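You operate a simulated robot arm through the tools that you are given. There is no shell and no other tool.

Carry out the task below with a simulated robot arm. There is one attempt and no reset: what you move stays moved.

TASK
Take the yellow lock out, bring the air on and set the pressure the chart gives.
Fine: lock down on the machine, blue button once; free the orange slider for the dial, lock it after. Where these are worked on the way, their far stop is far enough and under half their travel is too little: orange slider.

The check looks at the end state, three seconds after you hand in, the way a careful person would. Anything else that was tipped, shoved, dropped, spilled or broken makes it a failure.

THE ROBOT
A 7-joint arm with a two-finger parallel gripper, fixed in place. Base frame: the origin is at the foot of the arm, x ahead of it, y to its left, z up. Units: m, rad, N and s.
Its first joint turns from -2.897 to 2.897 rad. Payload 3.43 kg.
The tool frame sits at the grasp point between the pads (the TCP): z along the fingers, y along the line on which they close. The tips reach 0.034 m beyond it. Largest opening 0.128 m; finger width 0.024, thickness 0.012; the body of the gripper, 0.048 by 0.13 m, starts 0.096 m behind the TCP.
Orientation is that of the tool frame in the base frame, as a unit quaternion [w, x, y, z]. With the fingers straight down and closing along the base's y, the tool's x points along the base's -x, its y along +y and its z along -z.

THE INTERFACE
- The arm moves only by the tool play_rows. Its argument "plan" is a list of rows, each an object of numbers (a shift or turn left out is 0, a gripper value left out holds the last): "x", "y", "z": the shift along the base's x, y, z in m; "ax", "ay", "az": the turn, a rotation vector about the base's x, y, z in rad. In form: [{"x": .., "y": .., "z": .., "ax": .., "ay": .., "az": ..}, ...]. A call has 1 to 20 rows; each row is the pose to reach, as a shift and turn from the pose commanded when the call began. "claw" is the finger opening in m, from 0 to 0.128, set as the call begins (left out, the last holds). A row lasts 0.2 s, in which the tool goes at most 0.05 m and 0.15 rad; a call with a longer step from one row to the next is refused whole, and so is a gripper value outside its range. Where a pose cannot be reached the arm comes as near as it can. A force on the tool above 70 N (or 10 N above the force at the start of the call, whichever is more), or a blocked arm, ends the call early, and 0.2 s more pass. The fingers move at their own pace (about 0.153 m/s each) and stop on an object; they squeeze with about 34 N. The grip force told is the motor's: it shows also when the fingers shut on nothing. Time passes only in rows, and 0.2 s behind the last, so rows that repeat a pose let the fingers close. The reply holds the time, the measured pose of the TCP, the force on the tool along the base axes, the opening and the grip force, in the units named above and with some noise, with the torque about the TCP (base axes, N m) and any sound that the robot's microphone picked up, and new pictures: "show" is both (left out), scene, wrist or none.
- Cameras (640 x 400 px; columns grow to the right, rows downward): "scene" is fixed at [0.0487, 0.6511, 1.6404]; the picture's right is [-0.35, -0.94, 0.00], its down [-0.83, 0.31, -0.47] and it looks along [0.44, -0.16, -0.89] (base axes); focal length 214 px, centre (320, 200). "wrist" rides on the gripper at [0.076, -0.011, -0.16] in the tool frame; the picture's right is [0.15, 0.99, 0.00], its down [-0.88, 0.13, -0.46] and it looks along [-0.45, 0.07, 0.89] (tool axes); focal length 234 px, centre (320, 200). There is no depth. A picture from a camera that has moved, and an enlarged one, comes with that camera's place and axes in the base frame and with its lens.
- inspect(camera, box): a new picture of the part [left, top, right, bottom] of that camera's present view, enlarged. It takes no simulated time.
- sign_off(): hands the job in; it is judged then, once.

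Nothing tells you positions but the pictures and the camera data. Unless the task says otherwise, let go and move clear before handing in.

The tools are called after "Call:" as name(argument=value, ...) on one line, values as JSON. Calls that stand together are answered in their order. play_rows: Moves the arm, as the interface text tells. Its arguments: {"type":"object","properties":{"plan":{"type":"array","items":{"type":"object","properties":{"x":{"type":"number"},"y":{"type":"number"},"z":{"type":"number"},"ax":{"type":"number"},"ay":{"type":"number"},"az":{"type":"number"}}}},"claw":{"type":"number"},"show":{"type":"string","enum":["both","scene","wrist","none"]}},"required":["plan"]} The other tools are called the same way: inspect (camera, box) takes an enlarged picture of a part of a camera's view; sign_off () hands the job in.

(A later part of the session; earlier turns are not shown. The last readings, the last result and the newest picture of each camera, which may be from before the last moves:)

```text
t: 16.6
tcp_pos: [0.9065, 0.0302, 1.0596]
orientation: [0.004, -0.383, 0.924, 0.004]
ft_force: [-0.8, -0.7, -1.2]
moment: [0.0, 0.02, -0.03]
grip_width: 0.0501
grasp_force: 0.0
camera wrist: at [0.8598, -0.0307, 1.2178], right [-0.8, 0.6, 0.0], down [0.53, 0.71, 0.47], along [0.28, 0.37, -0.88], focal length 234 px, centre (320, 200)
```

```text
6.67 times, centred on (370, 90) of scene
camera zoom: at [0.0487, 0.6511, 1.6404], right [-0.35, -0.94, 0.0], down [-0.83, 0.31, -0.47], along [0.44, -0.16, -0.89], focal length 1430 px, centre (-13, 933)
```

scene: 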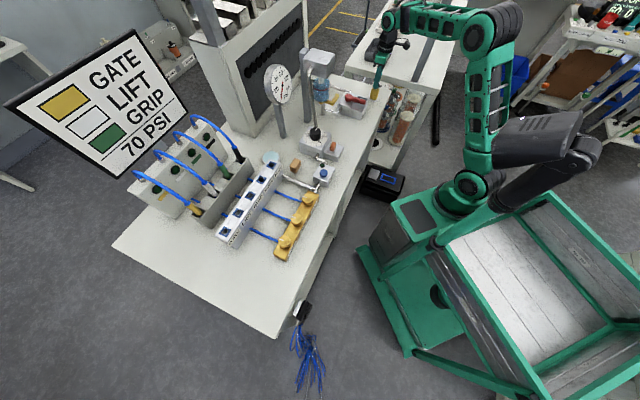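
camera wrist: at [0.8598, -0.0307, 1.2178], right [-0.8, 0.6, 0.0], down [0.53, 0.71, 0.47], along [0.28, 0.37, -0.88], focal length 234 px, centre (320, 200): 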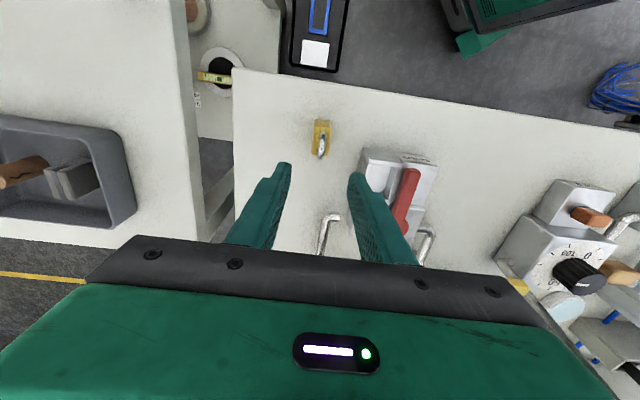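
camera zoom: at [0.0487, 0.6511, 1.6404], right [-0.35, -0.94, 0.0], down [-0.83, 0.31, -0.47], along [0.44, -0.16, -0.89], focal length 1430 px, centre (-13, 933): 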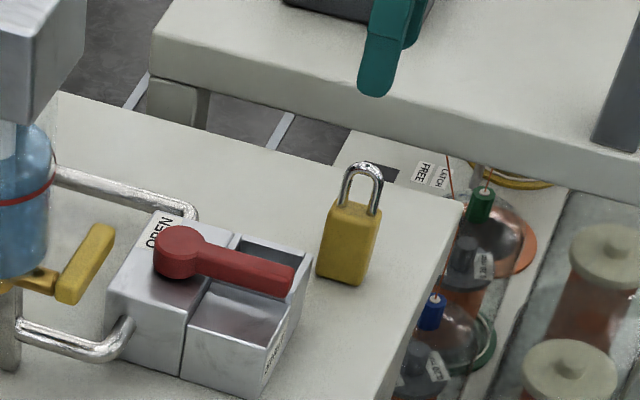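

The lock stands freely. Now I'll close the fingers and move over to the left of the lever tip.

Call:
play_rows(plan=[{"x": -0.0234, "y": 0.035}, {"x": -0.0468, "y": 0.07}, {"x": -0.07, "y": 0.105}, {"x": -0.0935, "y": 0.1398}, {"x": -0.0935, "y": 0.1398}], claw=0.0, show="wrist")

Call:
inspect(camera="wrist", box=[220, 100, 420, 240])

Call:
inspect(camera="scene", box=[310, 40, 400, 130])

```text
t: 17.8
tcp_pos: [0.8112, 0.1698, 1.0562]
orientation: [0.005, -0.382, 0.924, 0.004]
ft_force: [0.6, 0.3, 0.0]
moment: [0.0, -0.04, -0.02]
grip_width: 0.0001
grasp_force: 32.2
camera wrist: at [0.7649, 0.1089, 1.2146], right [-0.8, 0.6, 0.0], down [0.53, 0.71, 0.47], along [0.28, 0.37, -0.88], focal length 234 px, centre (320, 200)
```

wrist: 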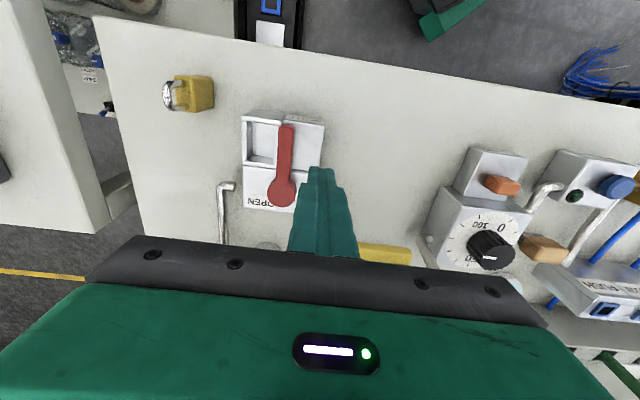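

```text
2.86 times, centred on (320, 170) of wrist
camera zoom: at [0.7649, 0.1089, 1.2146], right [-0.8, 0.6, 0.0], down [0.53, 0.71, 0.47], along [0.28, 0.37, -0.88], focal length 669 px, centre (320, 286)
```

zoom: 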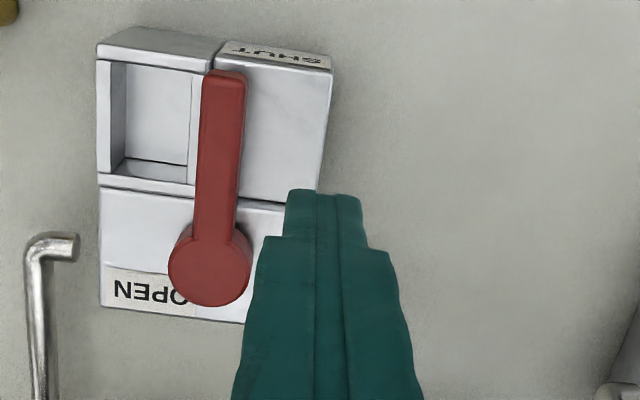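

```text
4.44 times, centred on (355, 85) of scene
camera zoom: at [0.0487, 0.6511, 1.6404], right [-0.35, -0.94, 0.0], down [-0.83, 0.31, -0.47], along [0.44, -0.16, -0.89], focal length 953 px, centre (164, 711)
```

zoom: 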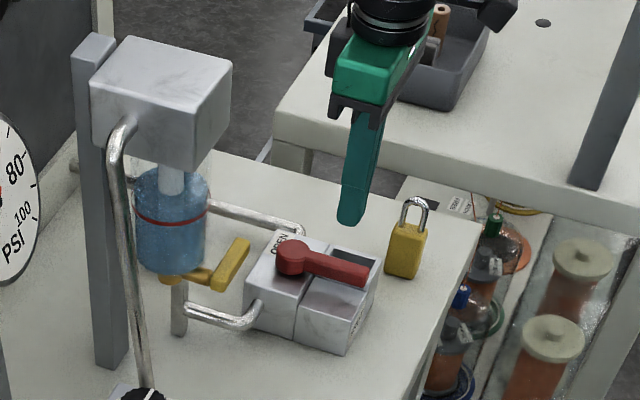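

The closed fingertips are left of the lever with about 2 cm of gap. I'll lower them beside the lever, staying about 1 cm above the block.

Call:
play_rows(plan=[{"z": -0.03}, {"z": -0.06}, {"z": -0.085}, {"z": -0.098}, {"z": -0.1}, {"z": -0.1}], show="wrist")

Call:
inspect(camera="wrist", box=[220, 100, 420, 240])

Call:
inspect(camera="scene", box=[330, 65, 390, 125])

```text
t: 19.2
tcp_pos: [0.8141, 0.1699, 0.9572]
orientation: [0.006, -0.382, 0.924, 0.002]
ft_force: [-0.7, 0.1, -0.3]
moment: [0.01, 0.0, 0.05]
grip_width: 0.0
grasp_force: 32.7
camera wrist: at [0.7667, 0.109, 1.1169], right [-0.8, 0.6, 0.0], down [0.53, 0.71, 0.47], along [0.28, 0.37, -0.88], focal length 234 px, centre (320, 200)
```

wrist: 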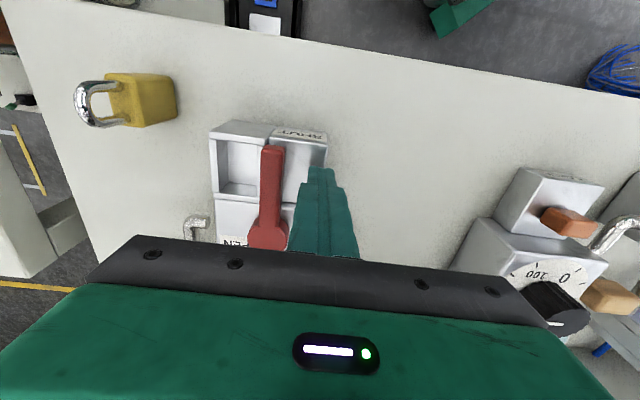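

```text
2.86 times, centred on (320, 170) of wrist
camera zoom: at [0.7667, 0.109, 1.1169], right [-0.8, 0.6, 0.0], down [0.53, 0.71, 0.47], along [0.28, 0.37, -0.88], focal length 669 px, centre (320, 286)
```

zoom: 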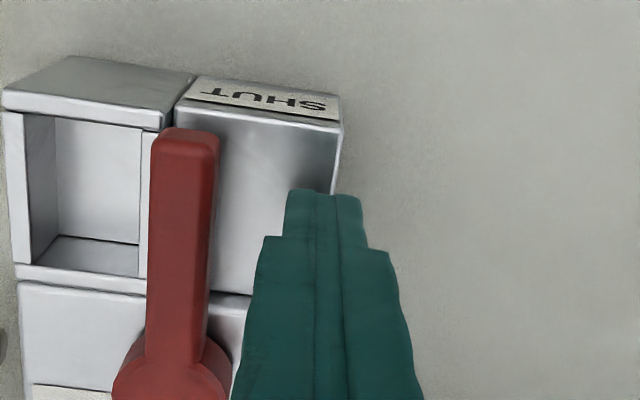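

```text
6.67 times, centred on (360, 95) of scene
camera zoom: at [0.0487, 0.6511, 1.6404], right [-0.35, -0.94, 0.0], down [-0.83, 0.31, -0.47], along [0.44, -0.16, -0.89], focal length 1430 px, centre (53, 900)
```

zoom: 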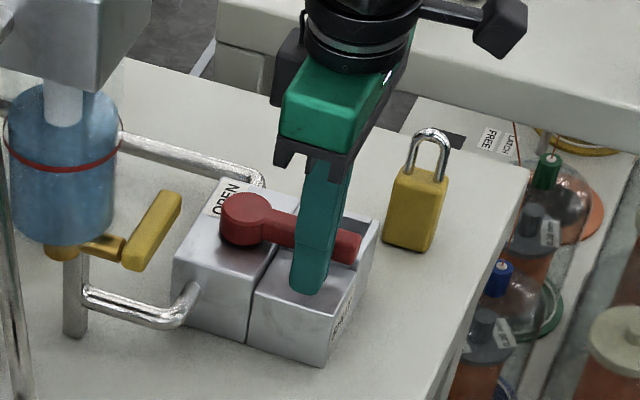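

The fingertip is beside the lever at the right height. I'll push the lever around its hub toward OPEN in an arc and check partway.

Call:
play_rows(plan=[{"x": 0.0049, "y": -0.0074, "z": -0.003}, {"x": 0.0098, "y": -0.0148, "z": -0.003}, {"x": 0.0148, "y": -0.022, "z": -0.003}, {"x": 0.0201, "y": -0.0292, "z": -0.003}, {"x": 0.0268, "y": -0.035, "z": -0.003}, {"x": 0.0338, "y": -0.0405, "z": -0.003}, {"x": 0.0418, "y": -0.0445, "z": -0.003}, {"x": 0.0499, "y": -0.0479, "z": -0.003}, {"x": 0.0586, "y": -0.0495, "z": -0.003}, {"x": 0.0674, "y": -0.0509, "z": -0.003}, {"x": 0.0674, "y": -0.0509, "z": -0.003}], show="wrist")

Call:
inspect(camera="wrist", box=[220, 100, 440, 250])

Call:
inspect(camera="scene", box=[330, 65, 390, 125])

```text
t: 21.6
tcp_pos: [0.8804, 0.1201, 0.9549]
orientation: [0.006, -0.382, 0.924, 0.002]
ft_force: [-0.2, -0.1, 0.1]
moment: [-0.01, 0.01, -0.02]
grip_width: 0.0
grasp_force: 33.0
camera wrist: at [0.8335, 0.0581, 1.1138], right [-0.8, 0.6, 0.0], down [0.53, 0.71, 0.47], along [0.28, 0.37, -0.88], focal length 234 px, centre (320, 200)
```

wrist: 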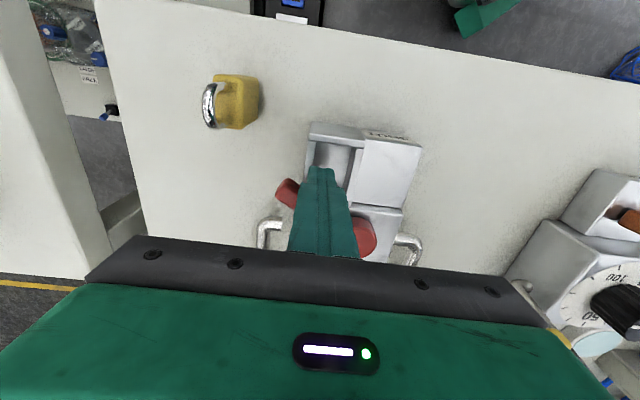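

```text
2.67 times, centred on (330, 175) of wrist
camera zoom: at [0.8335, 0.0581, 1.1138], right [-0.8, 0.6, 0.0], down [0.53, 0.71, 0.47], along [0.28, 0.37, -0.88], focal length 624 px, centre (293, 267)
```

zoom: 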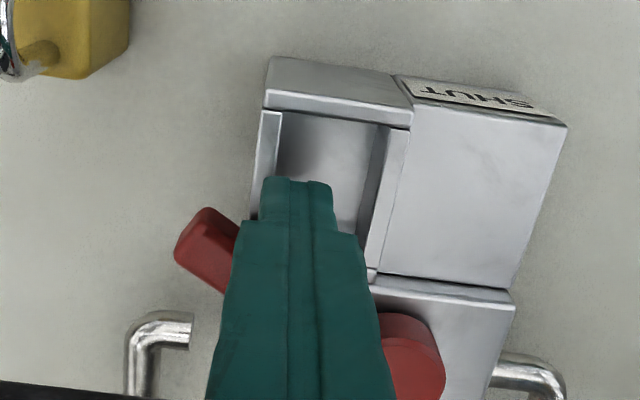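

```text
6.67 times, centred on (360, 95) of scene
camera zoom: at [0.0487, 0.6511, 1.6404], right [-0.35, -0.94, 0.0], down [-0.83, 0.31, -0.47], along [0.44, -0.16, -0.89], focal length 1430 px, centre (53, 900)
```

zoom: 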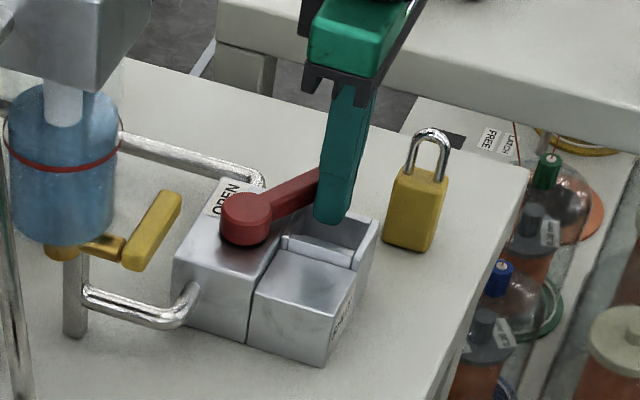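

The lever has turned about two thirds of the way with little resistance. I'll keep pushing along the arc toward its stop.

Call:
play_rows(plan=[{"x": 0.0089, "y": 0.0003}, {"x": 0.0177, "y": 0.0017}, {"x": 0.026, "y": 0.0045}, {"x": 0.0344, "y": 0.0079}, {"x": 0.038, "y": 0.01}, {"x": 0.0414, "y": 0.0122}, {"x": 0.0414, "y": 0.0122}], show="wrist")

Call:
inspect(camera="scene", box=[330, 65, 390, 125])

Call:
inspect(camera="scene", box=[255, 55, 305, 115])

```text
t: 23.2
tcp_pos: [0.9168, 0.1272, 0.9568]
orientation: [0.002, -0.381, 0.924, 0.002]
ft_force: [-45.4, -25.7, 3.5]
moment: [-1.01, 0.79, 0.22]
grip_width: 0.0001
grasp_force: 33.4
camera wrist: at [0.8721, 0.069, 1.1153], right [-0.8, 0.6, 0.0], down [0.53, 0.71, 0.46], along [0.27, 0.37, -0.89], focal length 234 px, centre (320, 200)
```

wrist: 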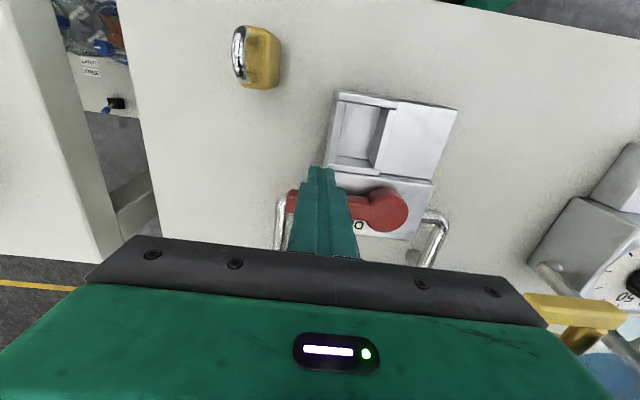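

```text
6.67 times, centred on (360, 95) of scene
camera zoom: at [0.0487, 0.6511, 1.6404], right [-0.35, -0.94, 0.0], down [-0.83, 0.31, -0.47], along [0.44, -0.16, -0.89], focal length 1430 px, centre (53, 900)
```

zoom: 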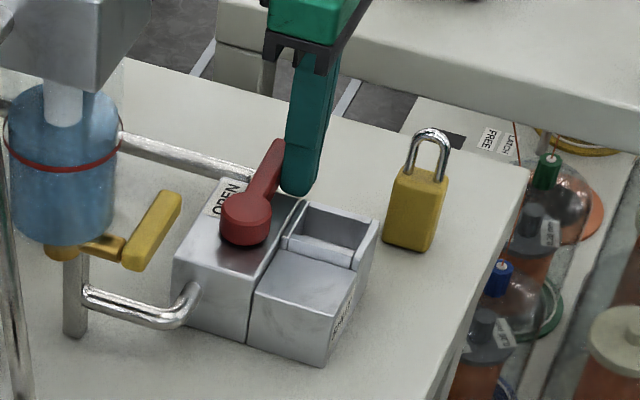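

```text
6.67 times, centred on (280, 85) of scene
camera zoom: at [0.0487, 0.6511, 1.6404], right [-0.35, -0.94, 0.0], down [-0.83, 0.31, -0.47], along [0.44, -0.16, -0.89], focal length 1430 px, centre (587, 967)
```

zoom: 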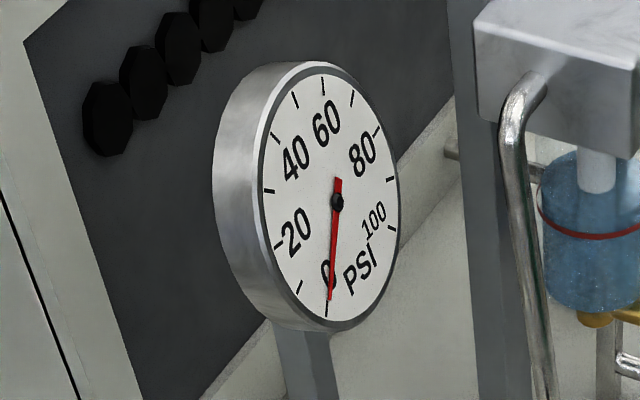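

The lever is against its stop at OPEN, and the gauge is still at 0, so FILL is needed. I'll back off and raise the gripper.

Call:
play_rows(plan=[{"x": -0.01, "y": -0.01}, {"x": -0.025, "y": -0.025}, {"x": -0.025, "y": -0.025, "z": 0.03}, {"x": -0.025, "y": -0.025, "z": 0.07}, {"x": -0.025, "y": -0.025, "z": 0.11}, {"x": -0.025, "y": -0.025, "z": 0.11}], show="wrist")

Call:
inspect(camera="scene", box=[330, 65, 390, 125])

Call:
inspect(camera="scene", box=[290, 110, 350, 190])

Call:
inspect(camera="wrist", box=[230, 90, 430, 240])

```text
t: 24.6
tcp_pos: [0.8967, 0.1065, 1.067]
orientation: [0.005, -0.382, 0.924, 0.004]
ft_force: [-0.1, 0.1, -0.7]
moment: [0.06, 0.02, 0.0]
grip_width: 0.0001
grasp_force: 33.2
camera wrist: at [0.8507, 0.046, 1.2251], right [-0.8, 0.6, 0.0], down [0.53, 0.71, 0.47], along [0.28, 0.37, -0.88], focal length 234 px, centre (320, 200)
```

wrist: 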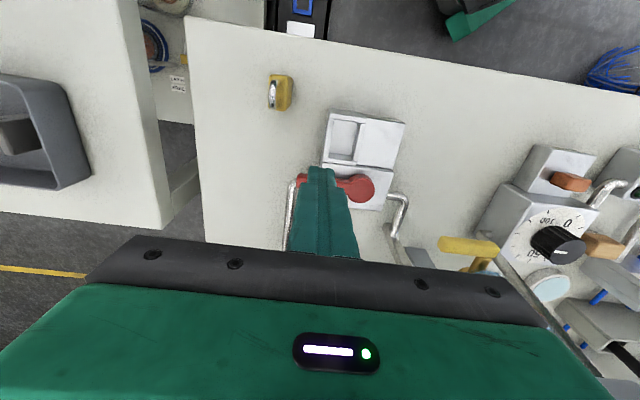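

```text
6.67 times, centred on (360, 95) of scene
camera zoom: at [0.0487, 0.6511, 1.6404], right [-0.35, -0.94, 0.0], down [-0.83, 0.31, -0.47], along [0.44, -0.16, -0.89], focal length 1430 px, centre (53, 900)
```

zoom: 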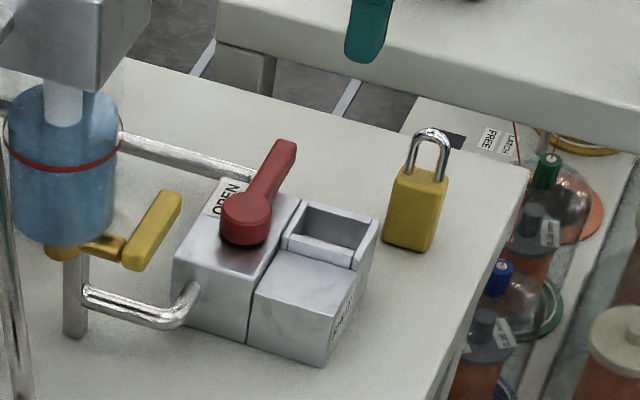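

```text
5.00 times, centred on (320, 150) of scene
camera zoom: at [0.0487, 0.6511, 1.6404], right [-0.35, -0.94, 0.0], down [-0.83, 0.31, -0.47], along [0.44, -0.16, -0.89], focal length 1072 px, centre (320, 450)
```

zoom: 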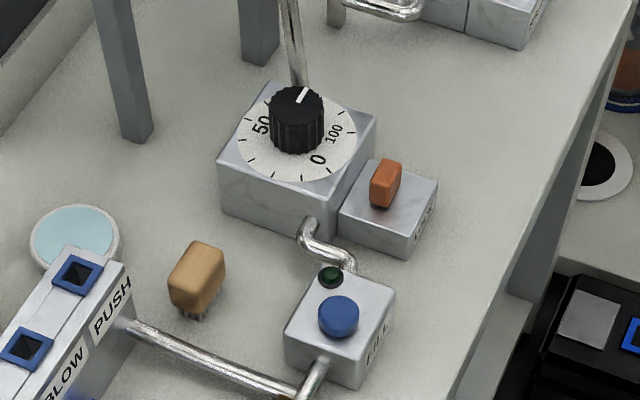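

```text
2.67 times, centred on (330, 165) of wrist
camera zoom: at [0.8507, 0.046, 1.2251], right [-0.8, 0.6, 0.0], down [0.53, 0.71, 0.47], along [0.28, 0.37, -0.88], focal length 624 px, centre (293, 293)
```

zoom: 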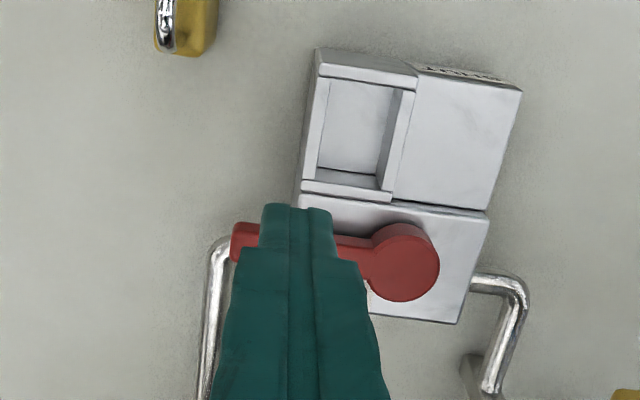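

The lever is at OPEN and the FILL lamp is still dark. I'll move to a viewpoint over the dial, slider and FILL button.

Call:
play_rows(plan=[{"x": -0.036, "y": 0.023, "z": 0.005}, {"x": -0.072, "y": 0.047, "z": 0.011}, {"x": -0.107, "y": 0.07, "z": 0.016}, {"x": -0.143, "y": 0.093, "z": 0.021}, {"x": -0.179, "y": 0.117, "z": 0.027}, {"x": -0.214, "y": 0.14, "z": 0.032}, {"x": -0.25, "y": 0.163, "z": 0.037}, {"x": -0.286, "y": 0.187, "z": 0.043}, {"x": -0.321, "y": 0.21, "z": 0.048}, {"x": -0.357, "y": 0.233, "z": 0.053}, {"x": -0.357, "y": 0.233, "z": 0.053}], show="both")

Call:
inspect(camera="wrist", box=[180, 60, 460, 240])

```text
t: 27.0
tcp_pos: [0.5387, 0.3419, 1.1192]
orientation: [0.006, -0.381, 0.924, 0.002]
ft_force: [-0.4, 0.0, -0.4]
moment: [-0.01, 0.0, 0.04]
grip_width: 0.0001
grasp_force: 33.1
camera wrist: at [0.4928, 0.28, 1.2773], right [-0.8, 0.6, 0.0], down [0.53, 0.71, 0.47], along [0.28, 0.37, -0.88], focal length 234 px, centre (320, 200)
```

scene: 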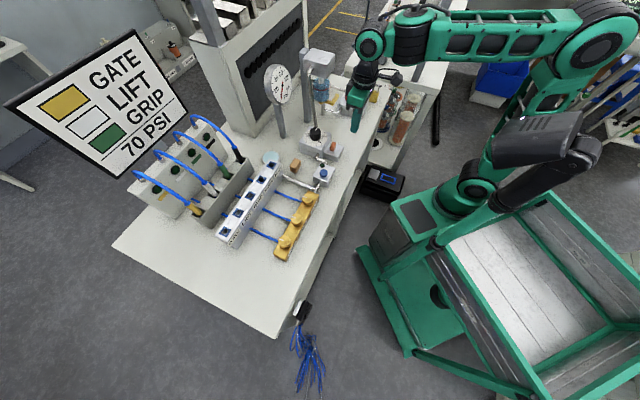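
wrist: 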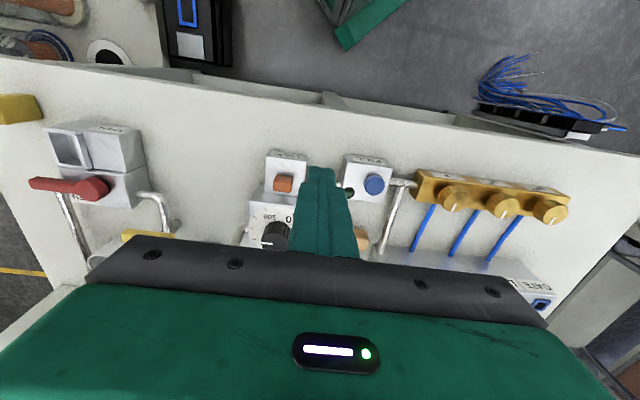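

```text
2.22 times, centred on (320, 150) of wrist
camera zoom: at [0.4928, 0.28, 1.2773], right [-0.8, 0.6, 0.0], down [0.53, 0.71, 0.47], along [0.28, 0.37, -0.88], focal length 520 px, centre (320, 311)
```

zoom: 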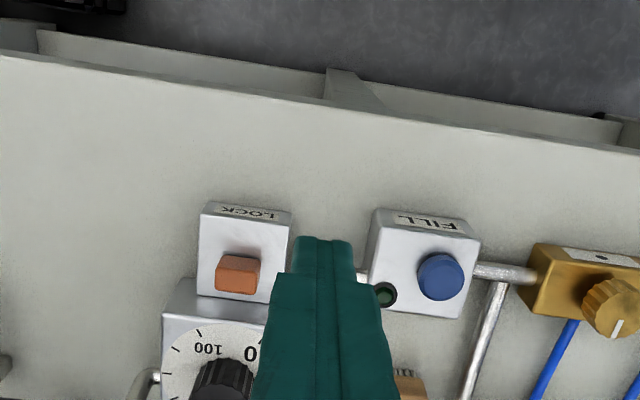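

I'll zoom in on the slider and the FILL button.

Call:
inspect(camera="wrist", box=[250, 140, 330, 250])

Call:
inspect(camera="wrist", box=[330, 140, 420, 210])

Call:
inspect(camera="scene", box=[320, 135, 350, 165])

```text
3.64 times, centred on (290, 195) of wrist
camera zoom: at [0.4928, 0.28, 1.2773], right [-0.8, 0.6, 0.0], down [0.53, 0.71, 0.47], along [0.28, 0.37, -0.88], focal length 852 px, centre (429, 218)
```

zoom: 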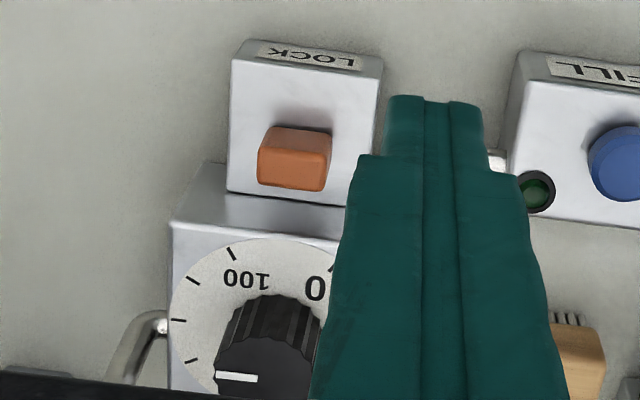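

```text
5.71 times, centred on (375, 175) of wrist
camera zoom: at [0.4928, 0.28, 1.2773], right [-0.8, 0.6, 0.0], down [0.53, 0.71, 0.47], along [0.28, 0.37, -0.88], focal length 1338 px, centre (6, 343)
```

zoom: 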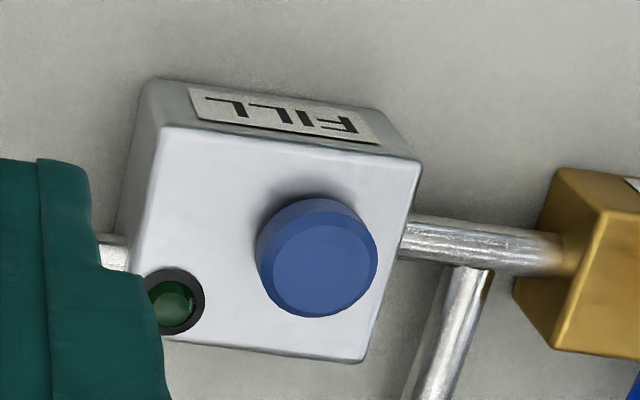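

```text
13.33 times, centred on (335, 150) of scene
camera zoom: at [0.0487, 0.6511, 1.6404], right [-0.35, -0.94, 0.0], down [-0.83, 0.31, -0.47], along [0.44, -0.16, -0.89], focal length 2860 px, centre (120, 867)
```

zoom: 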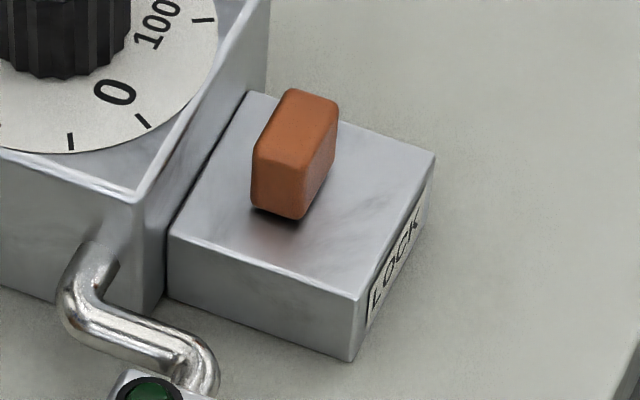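

The blue FILL button's top is at about (0.516, 0.465, 0.923), and the orange slider sits at (0.641, 0.371) on its block (top z≈0.89). I'll move above the FILL button with closed fingers.

Call:
play_rows(plan=[{"x": -0.0056, "y": 0.031, "z": -0.01}, {"x": -0.0112, "y": 0.062, "z": -0.03}, {"x": -0.0168, "y": 0.092, "z": -0.06}, {"x": -0.0223, "y": 0.1227, "z": -0.09}, {"x": -0.0223, "y": 0.1227, "z": -0.115}, {"x": -0.0223, "y": 0.1227, "z": -0.115}], show="both")

Call:
inspect(camera="scene", box=[290, 120, 350, 190])

Call:
inspect(camera="wrist", box=[250, 110, 400, 230])

```text
t: 28.4
tcp_pos: [0.5169, 0.4643, 1.0029]
orientation: [0.005, -0.382, 0.924, 0.002]
ft_force: [-1.2, -0.4, 0.0]
moment: [0.0, 0.01, 0.01]
grip_width: 0.0
grasp_force: 32.9
camera wrist: at [0.4705, 0.4035, 1.1619], right [-0.8, 0.6, 0.0], down [0.53, 0.71, 0.47], along [0.28, 0.37, -0.88], focal length 234 px, centre (320, 200)
```

scene: 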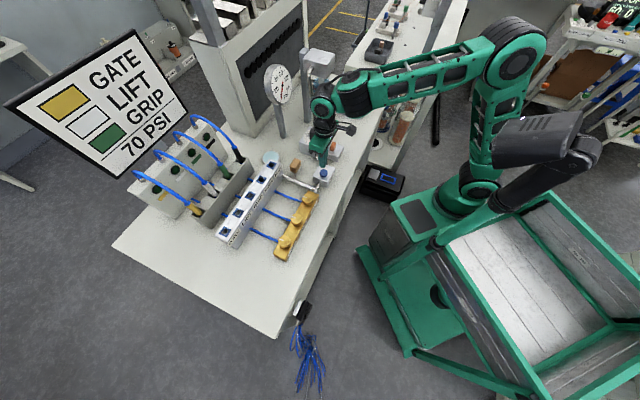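
wrist: 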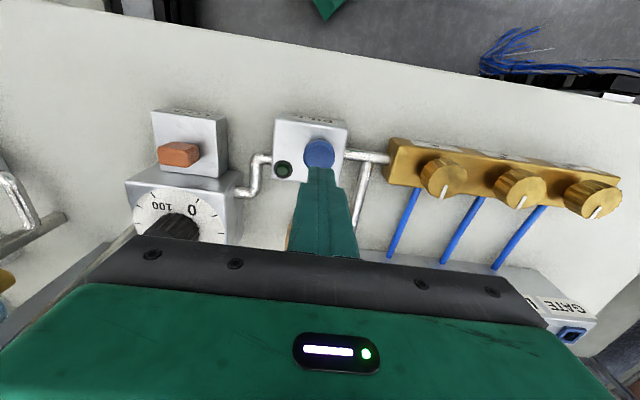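

```text
5.71 times, centred on (320, 155) of scene
camera zoom: at [0.0487, 0.6511, 1.6404], right [-0.35, -0.94, 0.0], down [-0.83, 0.31, -0.47], along [0.44, -0.16, -0.89], focal length 1226 px, centre (320, 457)
```

zoom: 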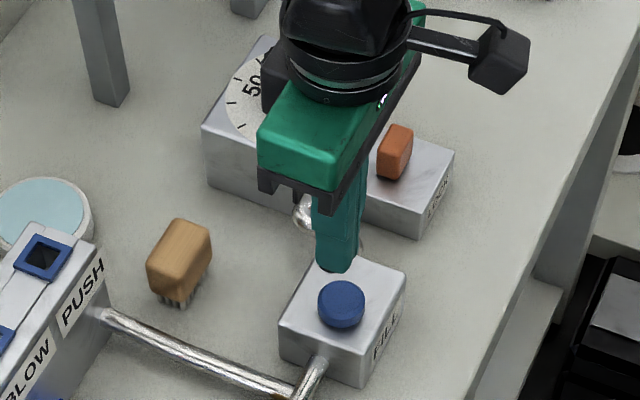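

```text
3.33 times, centred on (325, 170) of wrist
camera zoom: at [0.4705, 0.4035, 1.1619], right [-0.8, 0.6, 0.0], down [0.53, 0.71, 0.47], along [0.28, 0.37, -0.88], focal length 781 px, centre (303, 300)
```

zoom: 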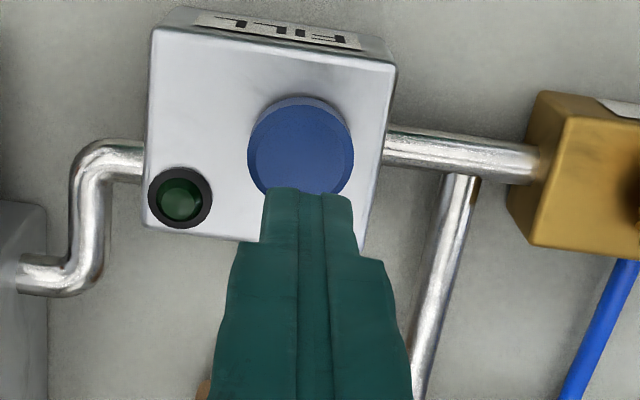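

The fingers are right over the button. I'll come down close to it, then press in small steps.

Call:
play_rows(plan=[{"x": -0.001, "y": -0.0015, "z": -0.02}, {"x": -0.001, "y": -0.0015, "z": -0.035}, {"x": -0.001, "y": -0.0015, "z": -0.042}, {"x": -0.001, "y": -0.0015, "z": -0.042}], show="none")

Call:
inspect(camera="scene", box=[300, 150, 345, 190])

Call:
inspect(camera="wrist", box=[250, 110, 400, 230])

```text
t: 29.4
tcp_pos: [0.5163, 0.4618, 0.9623]
orientation: [0.006, -0.381, 0.924, 0.003]
ft_force: [-0.3, 0.1, 0.0]
moment: [-0.02, 0.04, 0.02]
grip_width: 0.0001
grasp_force: 32.5
```

```text
10.00 times, centred on (322, 170) of scene
camera zoom: at [0.0487, 0.6511, 1.6404], right [-0.35, -0.94, 0.0], down [-0.83, 0.31, -0.47], along [0.44, -0.16, -0.89], focal length 2145 px, centre (295, 500)
```

zoom: 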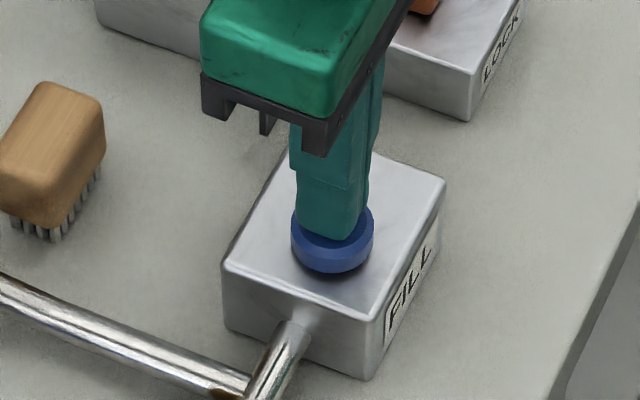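

```text
3.33 times, centred on (325, 170) of wrist
camera zoom: at [0.4691, 0.4004, 1.1212], right [-0.8, 0.6, 0.0], down [0.53, 0.71, 0.47], along [0.28, 0.37, -0.88], focal length 781 px, centre (303, 300)
```

zoom: 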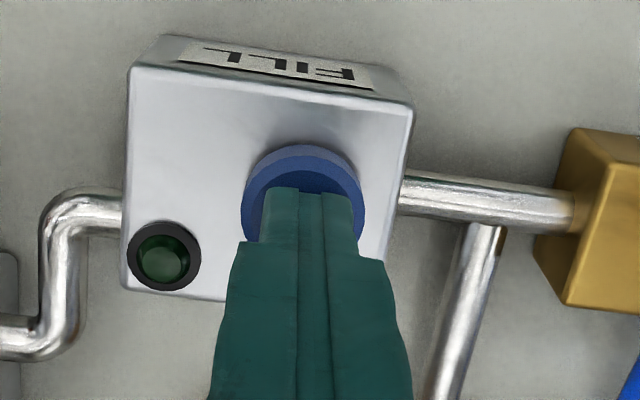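

The tip is centred just above the button. I'll press down steadily and hold briefly.

Call:
play_rows(plan=[{"z": -0.003}, {"z": -0.006}, {"z": -0.009}, {"z": -0.012}], show="none")

Call:
inspect(camera="wrist", box=[250, 110, 400, 230])

Call:
inspect(camera="scene", box=[255, 55, 305, 115])

```text
t: 30.4
tcp_pos: [0.5152, 0.4617, 0.9511]
orientation: [0.006, -0.382, 0.924, 0.003]
ft_force: [3.1, -2.6, 23.5]
moment: [-0.23, 0.04, 0.03]
grip_width: 0.0
grasp_force: 33.2
heard: click
```

```text
3.33 times, centred on (325, 170) of wrist
camera zoom: at [0.4688, 0.4, 1.1097], right [-0.8, 0.6, 0.0], down [0.53, 0.71, 0.47], along [0.28, 0.38, -0.88], focal length 781 px, centre (303, 300)
```

zoom: 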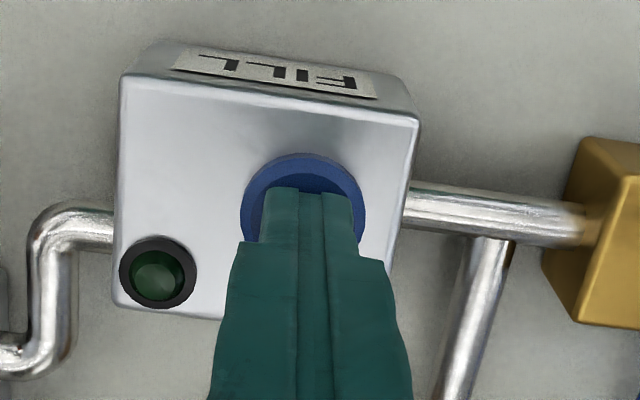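

```text
6.67 times, centred on (280, 85) of scene
camera zoom: at [0.0487, 0.6511, 1.6404], right [-0.35, -0.94, 0.0], down [-0.83, 0.31, -0.47], along [0.44, -0.16, -0.89], focal length 1430 px, centre (587, 967)
```

zoom: 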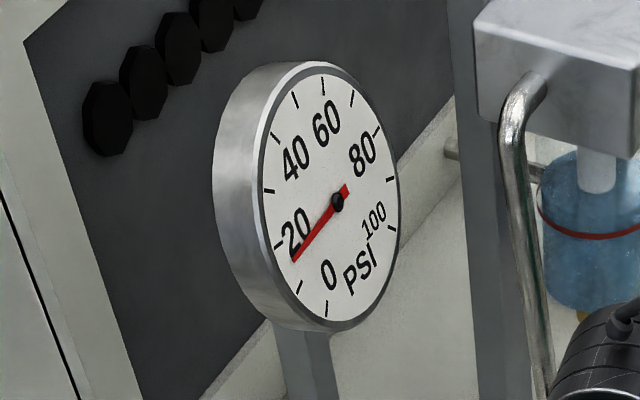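

A click sounded and the gauge is rising, so the single press worked. I'll lift off straight up.

Call:
play_rows(plan=[{"z": 0.02}, {"z": 0.05}, {"z": 0.09}, {"z": 0.12}, {"z": 0.12}], show="both")

Call:
inspect(camera="scene", box=[255, 55, 305, 115])

Call:
inspect(camera="scene", box=[290, 110, 350, 190])

```text
t: 31.6
tcp_pos: [0.5151, 0.4628, 1.0706]
orientation: [0.005, -0.382, 0.924, 0.002]
ft_force: [0.8, -0.1, -0.1]
moment: [0.01, -0.03, 0.0]
grip_width: 0.0
grasp_force: 33.4
camera wrist: at [0.4695, 0.4007, 1.229], right [-0.8, 0.6, 0.0], down [0.53, 0.71, 0.47], along [0.28, 0.37, -0.88], focal length 234 px, centre (320, 200)
```

scene: 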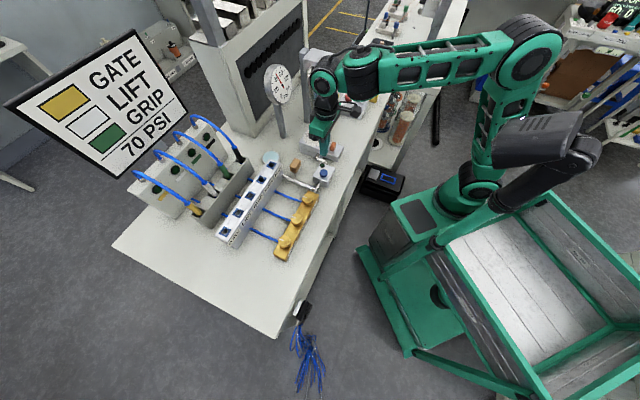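
wrist: 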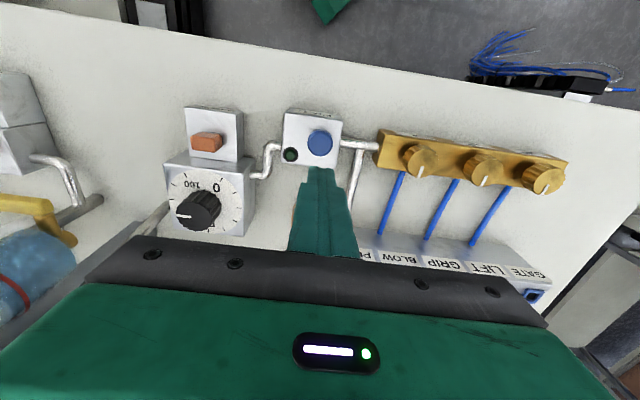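

```text
6.67 times, centred on (280, 85) of scene
camera zoom: at [0.0487, 0.6511, 1.6404], right [-0.35, -0.94, 0.0], down [-0.83, 0.31, -0.47], along [0.44, -0.16, -0.89], focal length 1430 px, centre (587, 967)
```

zoom: 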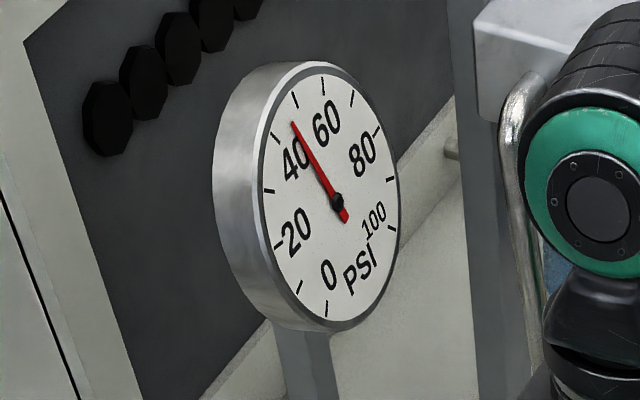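

```text
5.00 times, centred on (320, 150) of scene
camera zoom: at [0.0487, 0.6511, 1.6404], right [-0.35, -0.94, 0.0], down [-0.83, 0.31, -0.47], along [0.44, -0.16, -0.89], focal length 1072 px, centre (320, 450)
```

zoom: 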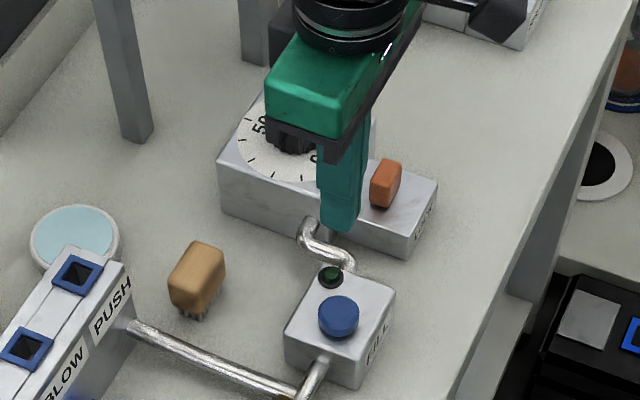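

The gauge is climbing (about 47 psi now). I'll look at the dial and slider from here while it settles.

Call:
inspect(camera="wrist", box=[150, 90, 290, 250])

Call:
play_rows(plan=[{"x": 0.01, "y": -0.03, "z": 0.01}, {"x": 0.03, "y": -0.065, "z": 0.02}, {"x": 0.05, "y": -0.1, "z": 0.02}, {"x": 0.07, "y": -0.135, "z": 0.02}, {"x": 0.07, "y": -0.135, "z": 0.02}], show="both")

Call:
inspect(camera="scene", box=[255, 55, 305, 115])

```text
2.50 times, centred on (220, 170) of wrist
camera zoom: at [0.4695, 0.4007, 1.229], right [-0.8, 0.6, 0.0], down [0.53, 0.71, 0.47], along [0.28, 0.37, -0.88], focal length 585 px, centre (570, 275)
```

zoom: 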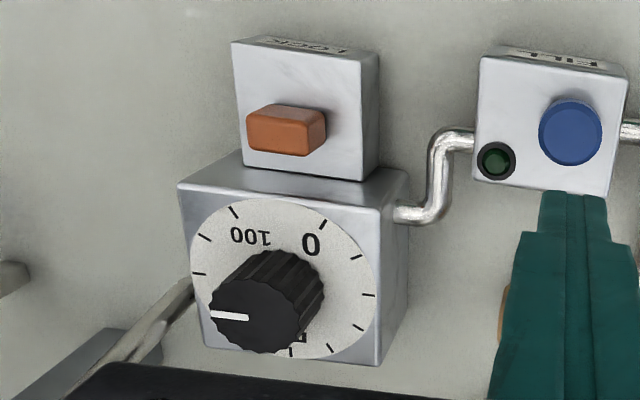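

```text
t: 32.8
tcp_pos: [0.5844, 0.3244, 1.0877]
orientation: [0.006, -0.382, 0.924, 0.002]
ft_force: [-0.7, -0.2, 0.5]
moment: [-0.03, 0.0, -0.01]
grip_width: 0.0001
grasp_force: 33.7
camera wrist: at [0.5388, 0.2637, 1.2466], right [-0.8, 0.6, 0.0], down [0.53, 0.71, 0.47], along [0.28, 0.37, -0.88], focal length 234 px, centre (320, 200)
```

scene: 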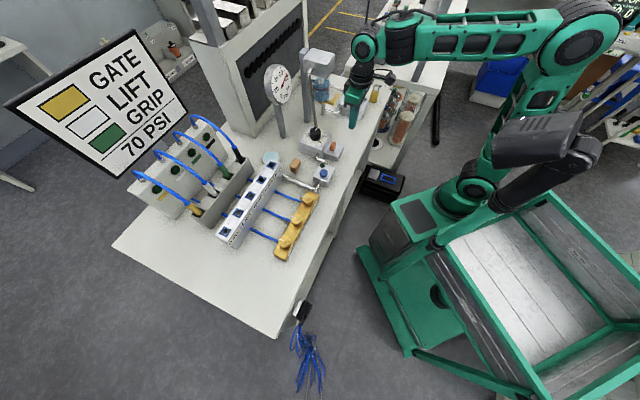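
wrist: 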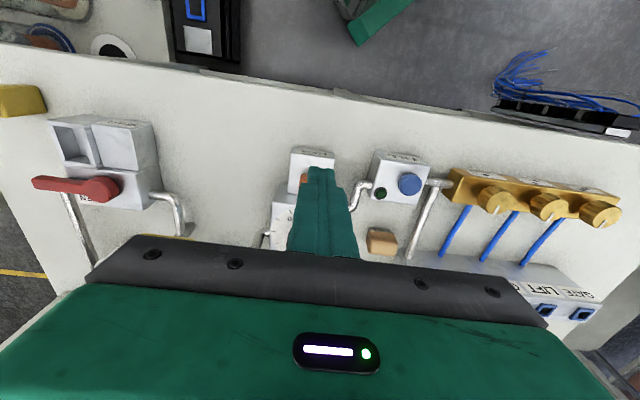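

```text
6.67 times, centred on (280, 85) of scene
camera zoom: at [0.0487, 0.6511, 1.6404], right [-0.35, -0.94, 0.0], down [-0.83, 0.31, -0.47], along [0.44, -0.16, -0.89], focal length 1430 px, centre (587, 967)
```

zoom: 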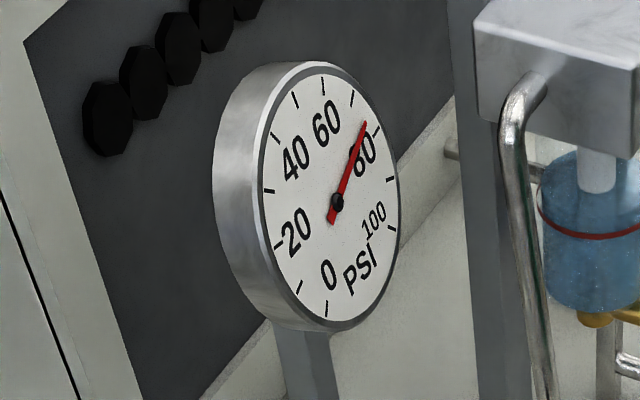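

The gauge has climbed to about 75 psi, and the dial scale increases clockwise seen from above. Now I'll hover over the orange slider with the fingers slightly open.

Call:
play_rows(plan=[{"x": 0.019, "y": 0.0157, "z": -0.02}, {"x": 0.038, "y": 0.0314, "z": -0.05}, {"x": 0.0576, "y": 0.0471, "z": -0.08}, {"x": 0.0576, "y": 0.0471, "z": -0.1}, {"x": 0.0576, "y": 0.0471, "z": -0.1}], claw=0.05, show="both")

Call:
inspect(camera="wrist", box=[240, 110, 400, 230])

Call:
inspect(camera="scene", box=[300, 110, 360, 170])

Call:
inspect(camera="scene", box=[255, 55, 305, 115])

```text
t: 34.0
tcp_pos: [0.6441, 0.3726, 0.9894]
orientation: [0.006, -0.381, 0.924, 0.003]
ft_force: [0.0, 0.2, 0.1]
moment: [-0.01, 0.03, -0.02]
grip_width: 0.0499
grasp_force: 0.0
camera wrist: at [0.5969, 0.312, 1.1472], right [-0.8, 0.6, 0.0], down [0.53, 0.71, 0.47], along [0.28, 0.37, -0.88], focal length 234 px, centre (320, 200)
```

scene: 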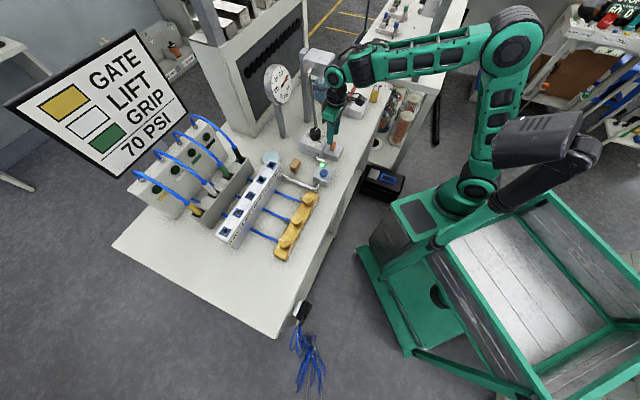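
wrist: 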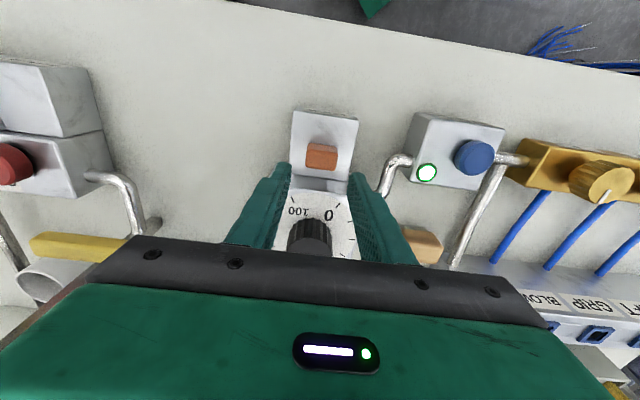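

```text
3.33 times, centred on (320, 170) of wrist
camera zoom: at [0.5969, 0.312, 1.1472], right [-0.8, 0.6, 0.0], down [0.53, 0.71, 0.47], along [0.28, 0.37, -0.88], focal length 781 px, centre (320, 300)
```

zoom: 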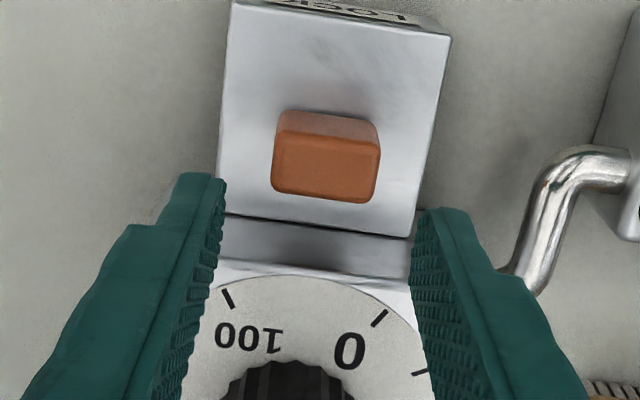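

```text
6.67 times, centred on (330, 140) of scene
camera zoom: at [0.0487, 0.6511, 1.6404], right [-0.35, -0.94, 0.0], down [-0.83, 0.31, -0.47], along [0.44, -0.16, -0.89], focal length 1430 px, centre (253, 600)
```

zoom: 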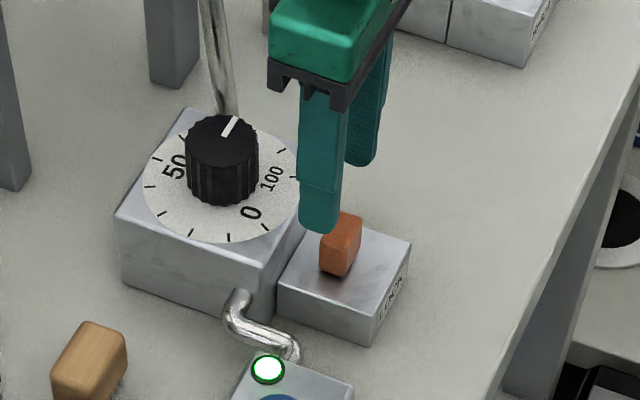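

```text
6.67 times, centred on (280, 85) of scene
camera zoom: at [0.0487, 0.6511, 1.6404], right [-0.35, -0.94, 0.0], down [-0.83, 0.31, -0.47], along [0.44, -0.16, -0.89], focal length 1430 px, centre (587, 967)
```

zoom: 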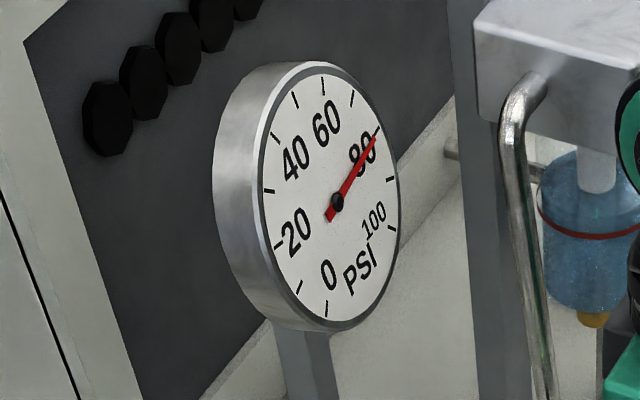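

The FILL lamp is lit and the gauge reads 80 psi, so I need to bring it down to 70. First I'll lower the fingers around the orange slider.

Call:
play_rows(plan=[{"x": -0.002, "y": 0.001, "z": -0.02}, {"x": -0.002, "y": 0.001, "z": -0.04}, {"x": -0.002, "y": 0.001, "z": -0.05}, {"x": -0.002, "y": 0.001, "z": -0.055}, {"x": -0.002, "y": 0.001, "z": -0.055}], show="wrist")

Call:
inspect(camera="wrist", box=[240, 110, 400, 230])

Call:
inspect(camera="scene", box=[310, 130, 350, 170])

```text
t: 35.2
tcp_pos: [0.6416, 0.3749, 0.9338]
orientation: [0.005, -0.382, 0.924, 0.003]
ft_force: [-0.4, 0.2, 0.0]
moment: [0.01, -0.02, 0.01]
grip_width: 0.0498
grasp_force: 0.1
camera wrist: at [0.5946, 0.3134, 1.0925], right [-0.8, 0.6, 0.0], down [0.53, 0.71, 0.47], along [0.28, 0.37, -0.88], focal length 234 px, centre (320, 200)
```

wrist: 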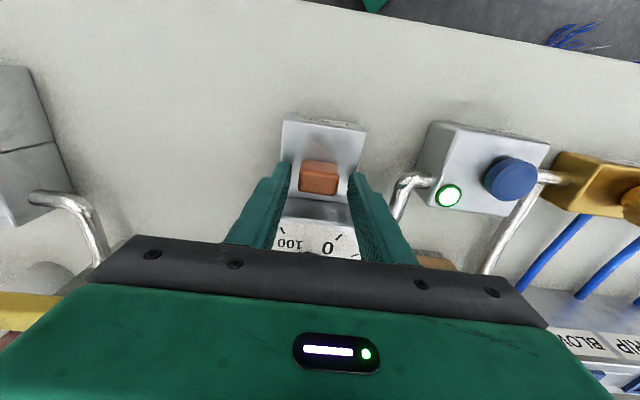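

```text
3.33 times, centred on (320, 170) of wrist
camera zoom: at [0.5946, 0.3134, 1.0925], right [-0.8, 0.6, 0.0], down [0.53, 0.71, 0.47], along [0.28, 0.37, -0.88], focal length 781 px, centre (320, 300)
```

zoom: 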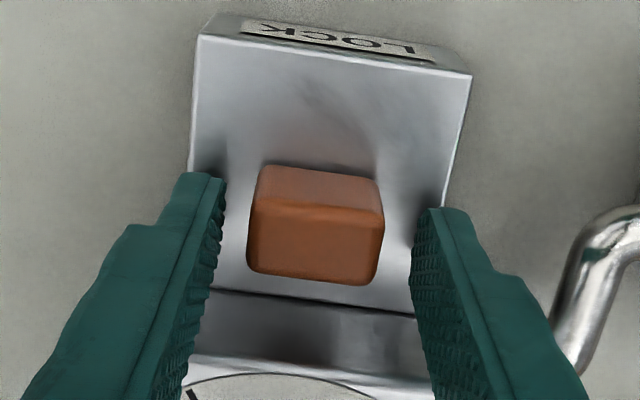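

```text
10.00 times, centred on (330, 150) of scene
camera zoom: at [0.0487, 0.6511, 1.6404], right [-0.35, -0.94, 0.0], down [-0.83, 0.31, -0.47], along [0.44, -0.16, -0.89], focal length 2145 px, centre (220, 700)
```

zoom: 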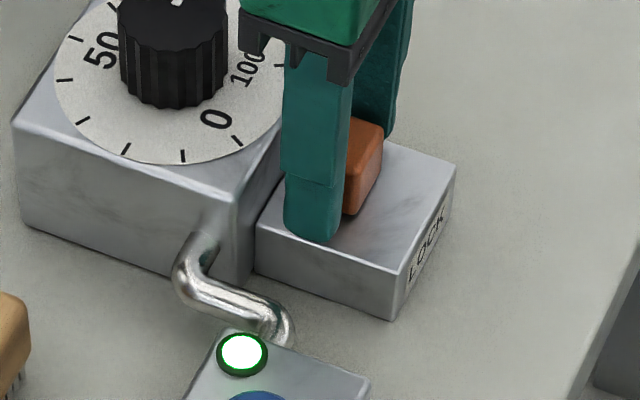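

The fingers straddle the slider with the tips just above the block. I'll close on it gently.

Call:
play_rows(plan=[{"z": 0.0}, {"z": 0.0}, {"z": 0.0}], claw=0.0, show="none")

Call:
inspect(camera="wrist", box=[240, 110, 400, 230])

```text
t: 36.0
tcp_pos: [0.6418, 0.3731, 0.9345]
orientation: [0.006, -0.38, 0.925, 0.002]
ft_force: [11.3, -11.4, -1.0]
moment: [-0.27, -0.24, 0.12]
grip_width: 0.0307
grasp_force: 44.6
```

```text
3.33 times, centred on (320, 170) of wrist
camera zoom: at [0.5957, 0.3123, 1.0925], right [-0.8, 0.6, 0.0], down [0.53, 0.71, 0.47], along [0.28, 0.37, -0.88], focal length 781 px, centre (320, 300)
```

zoom: 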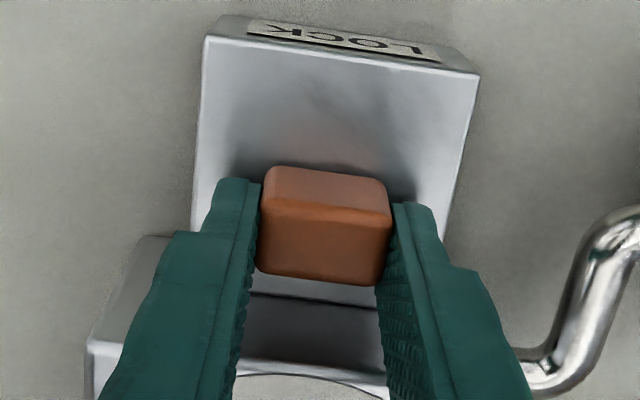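

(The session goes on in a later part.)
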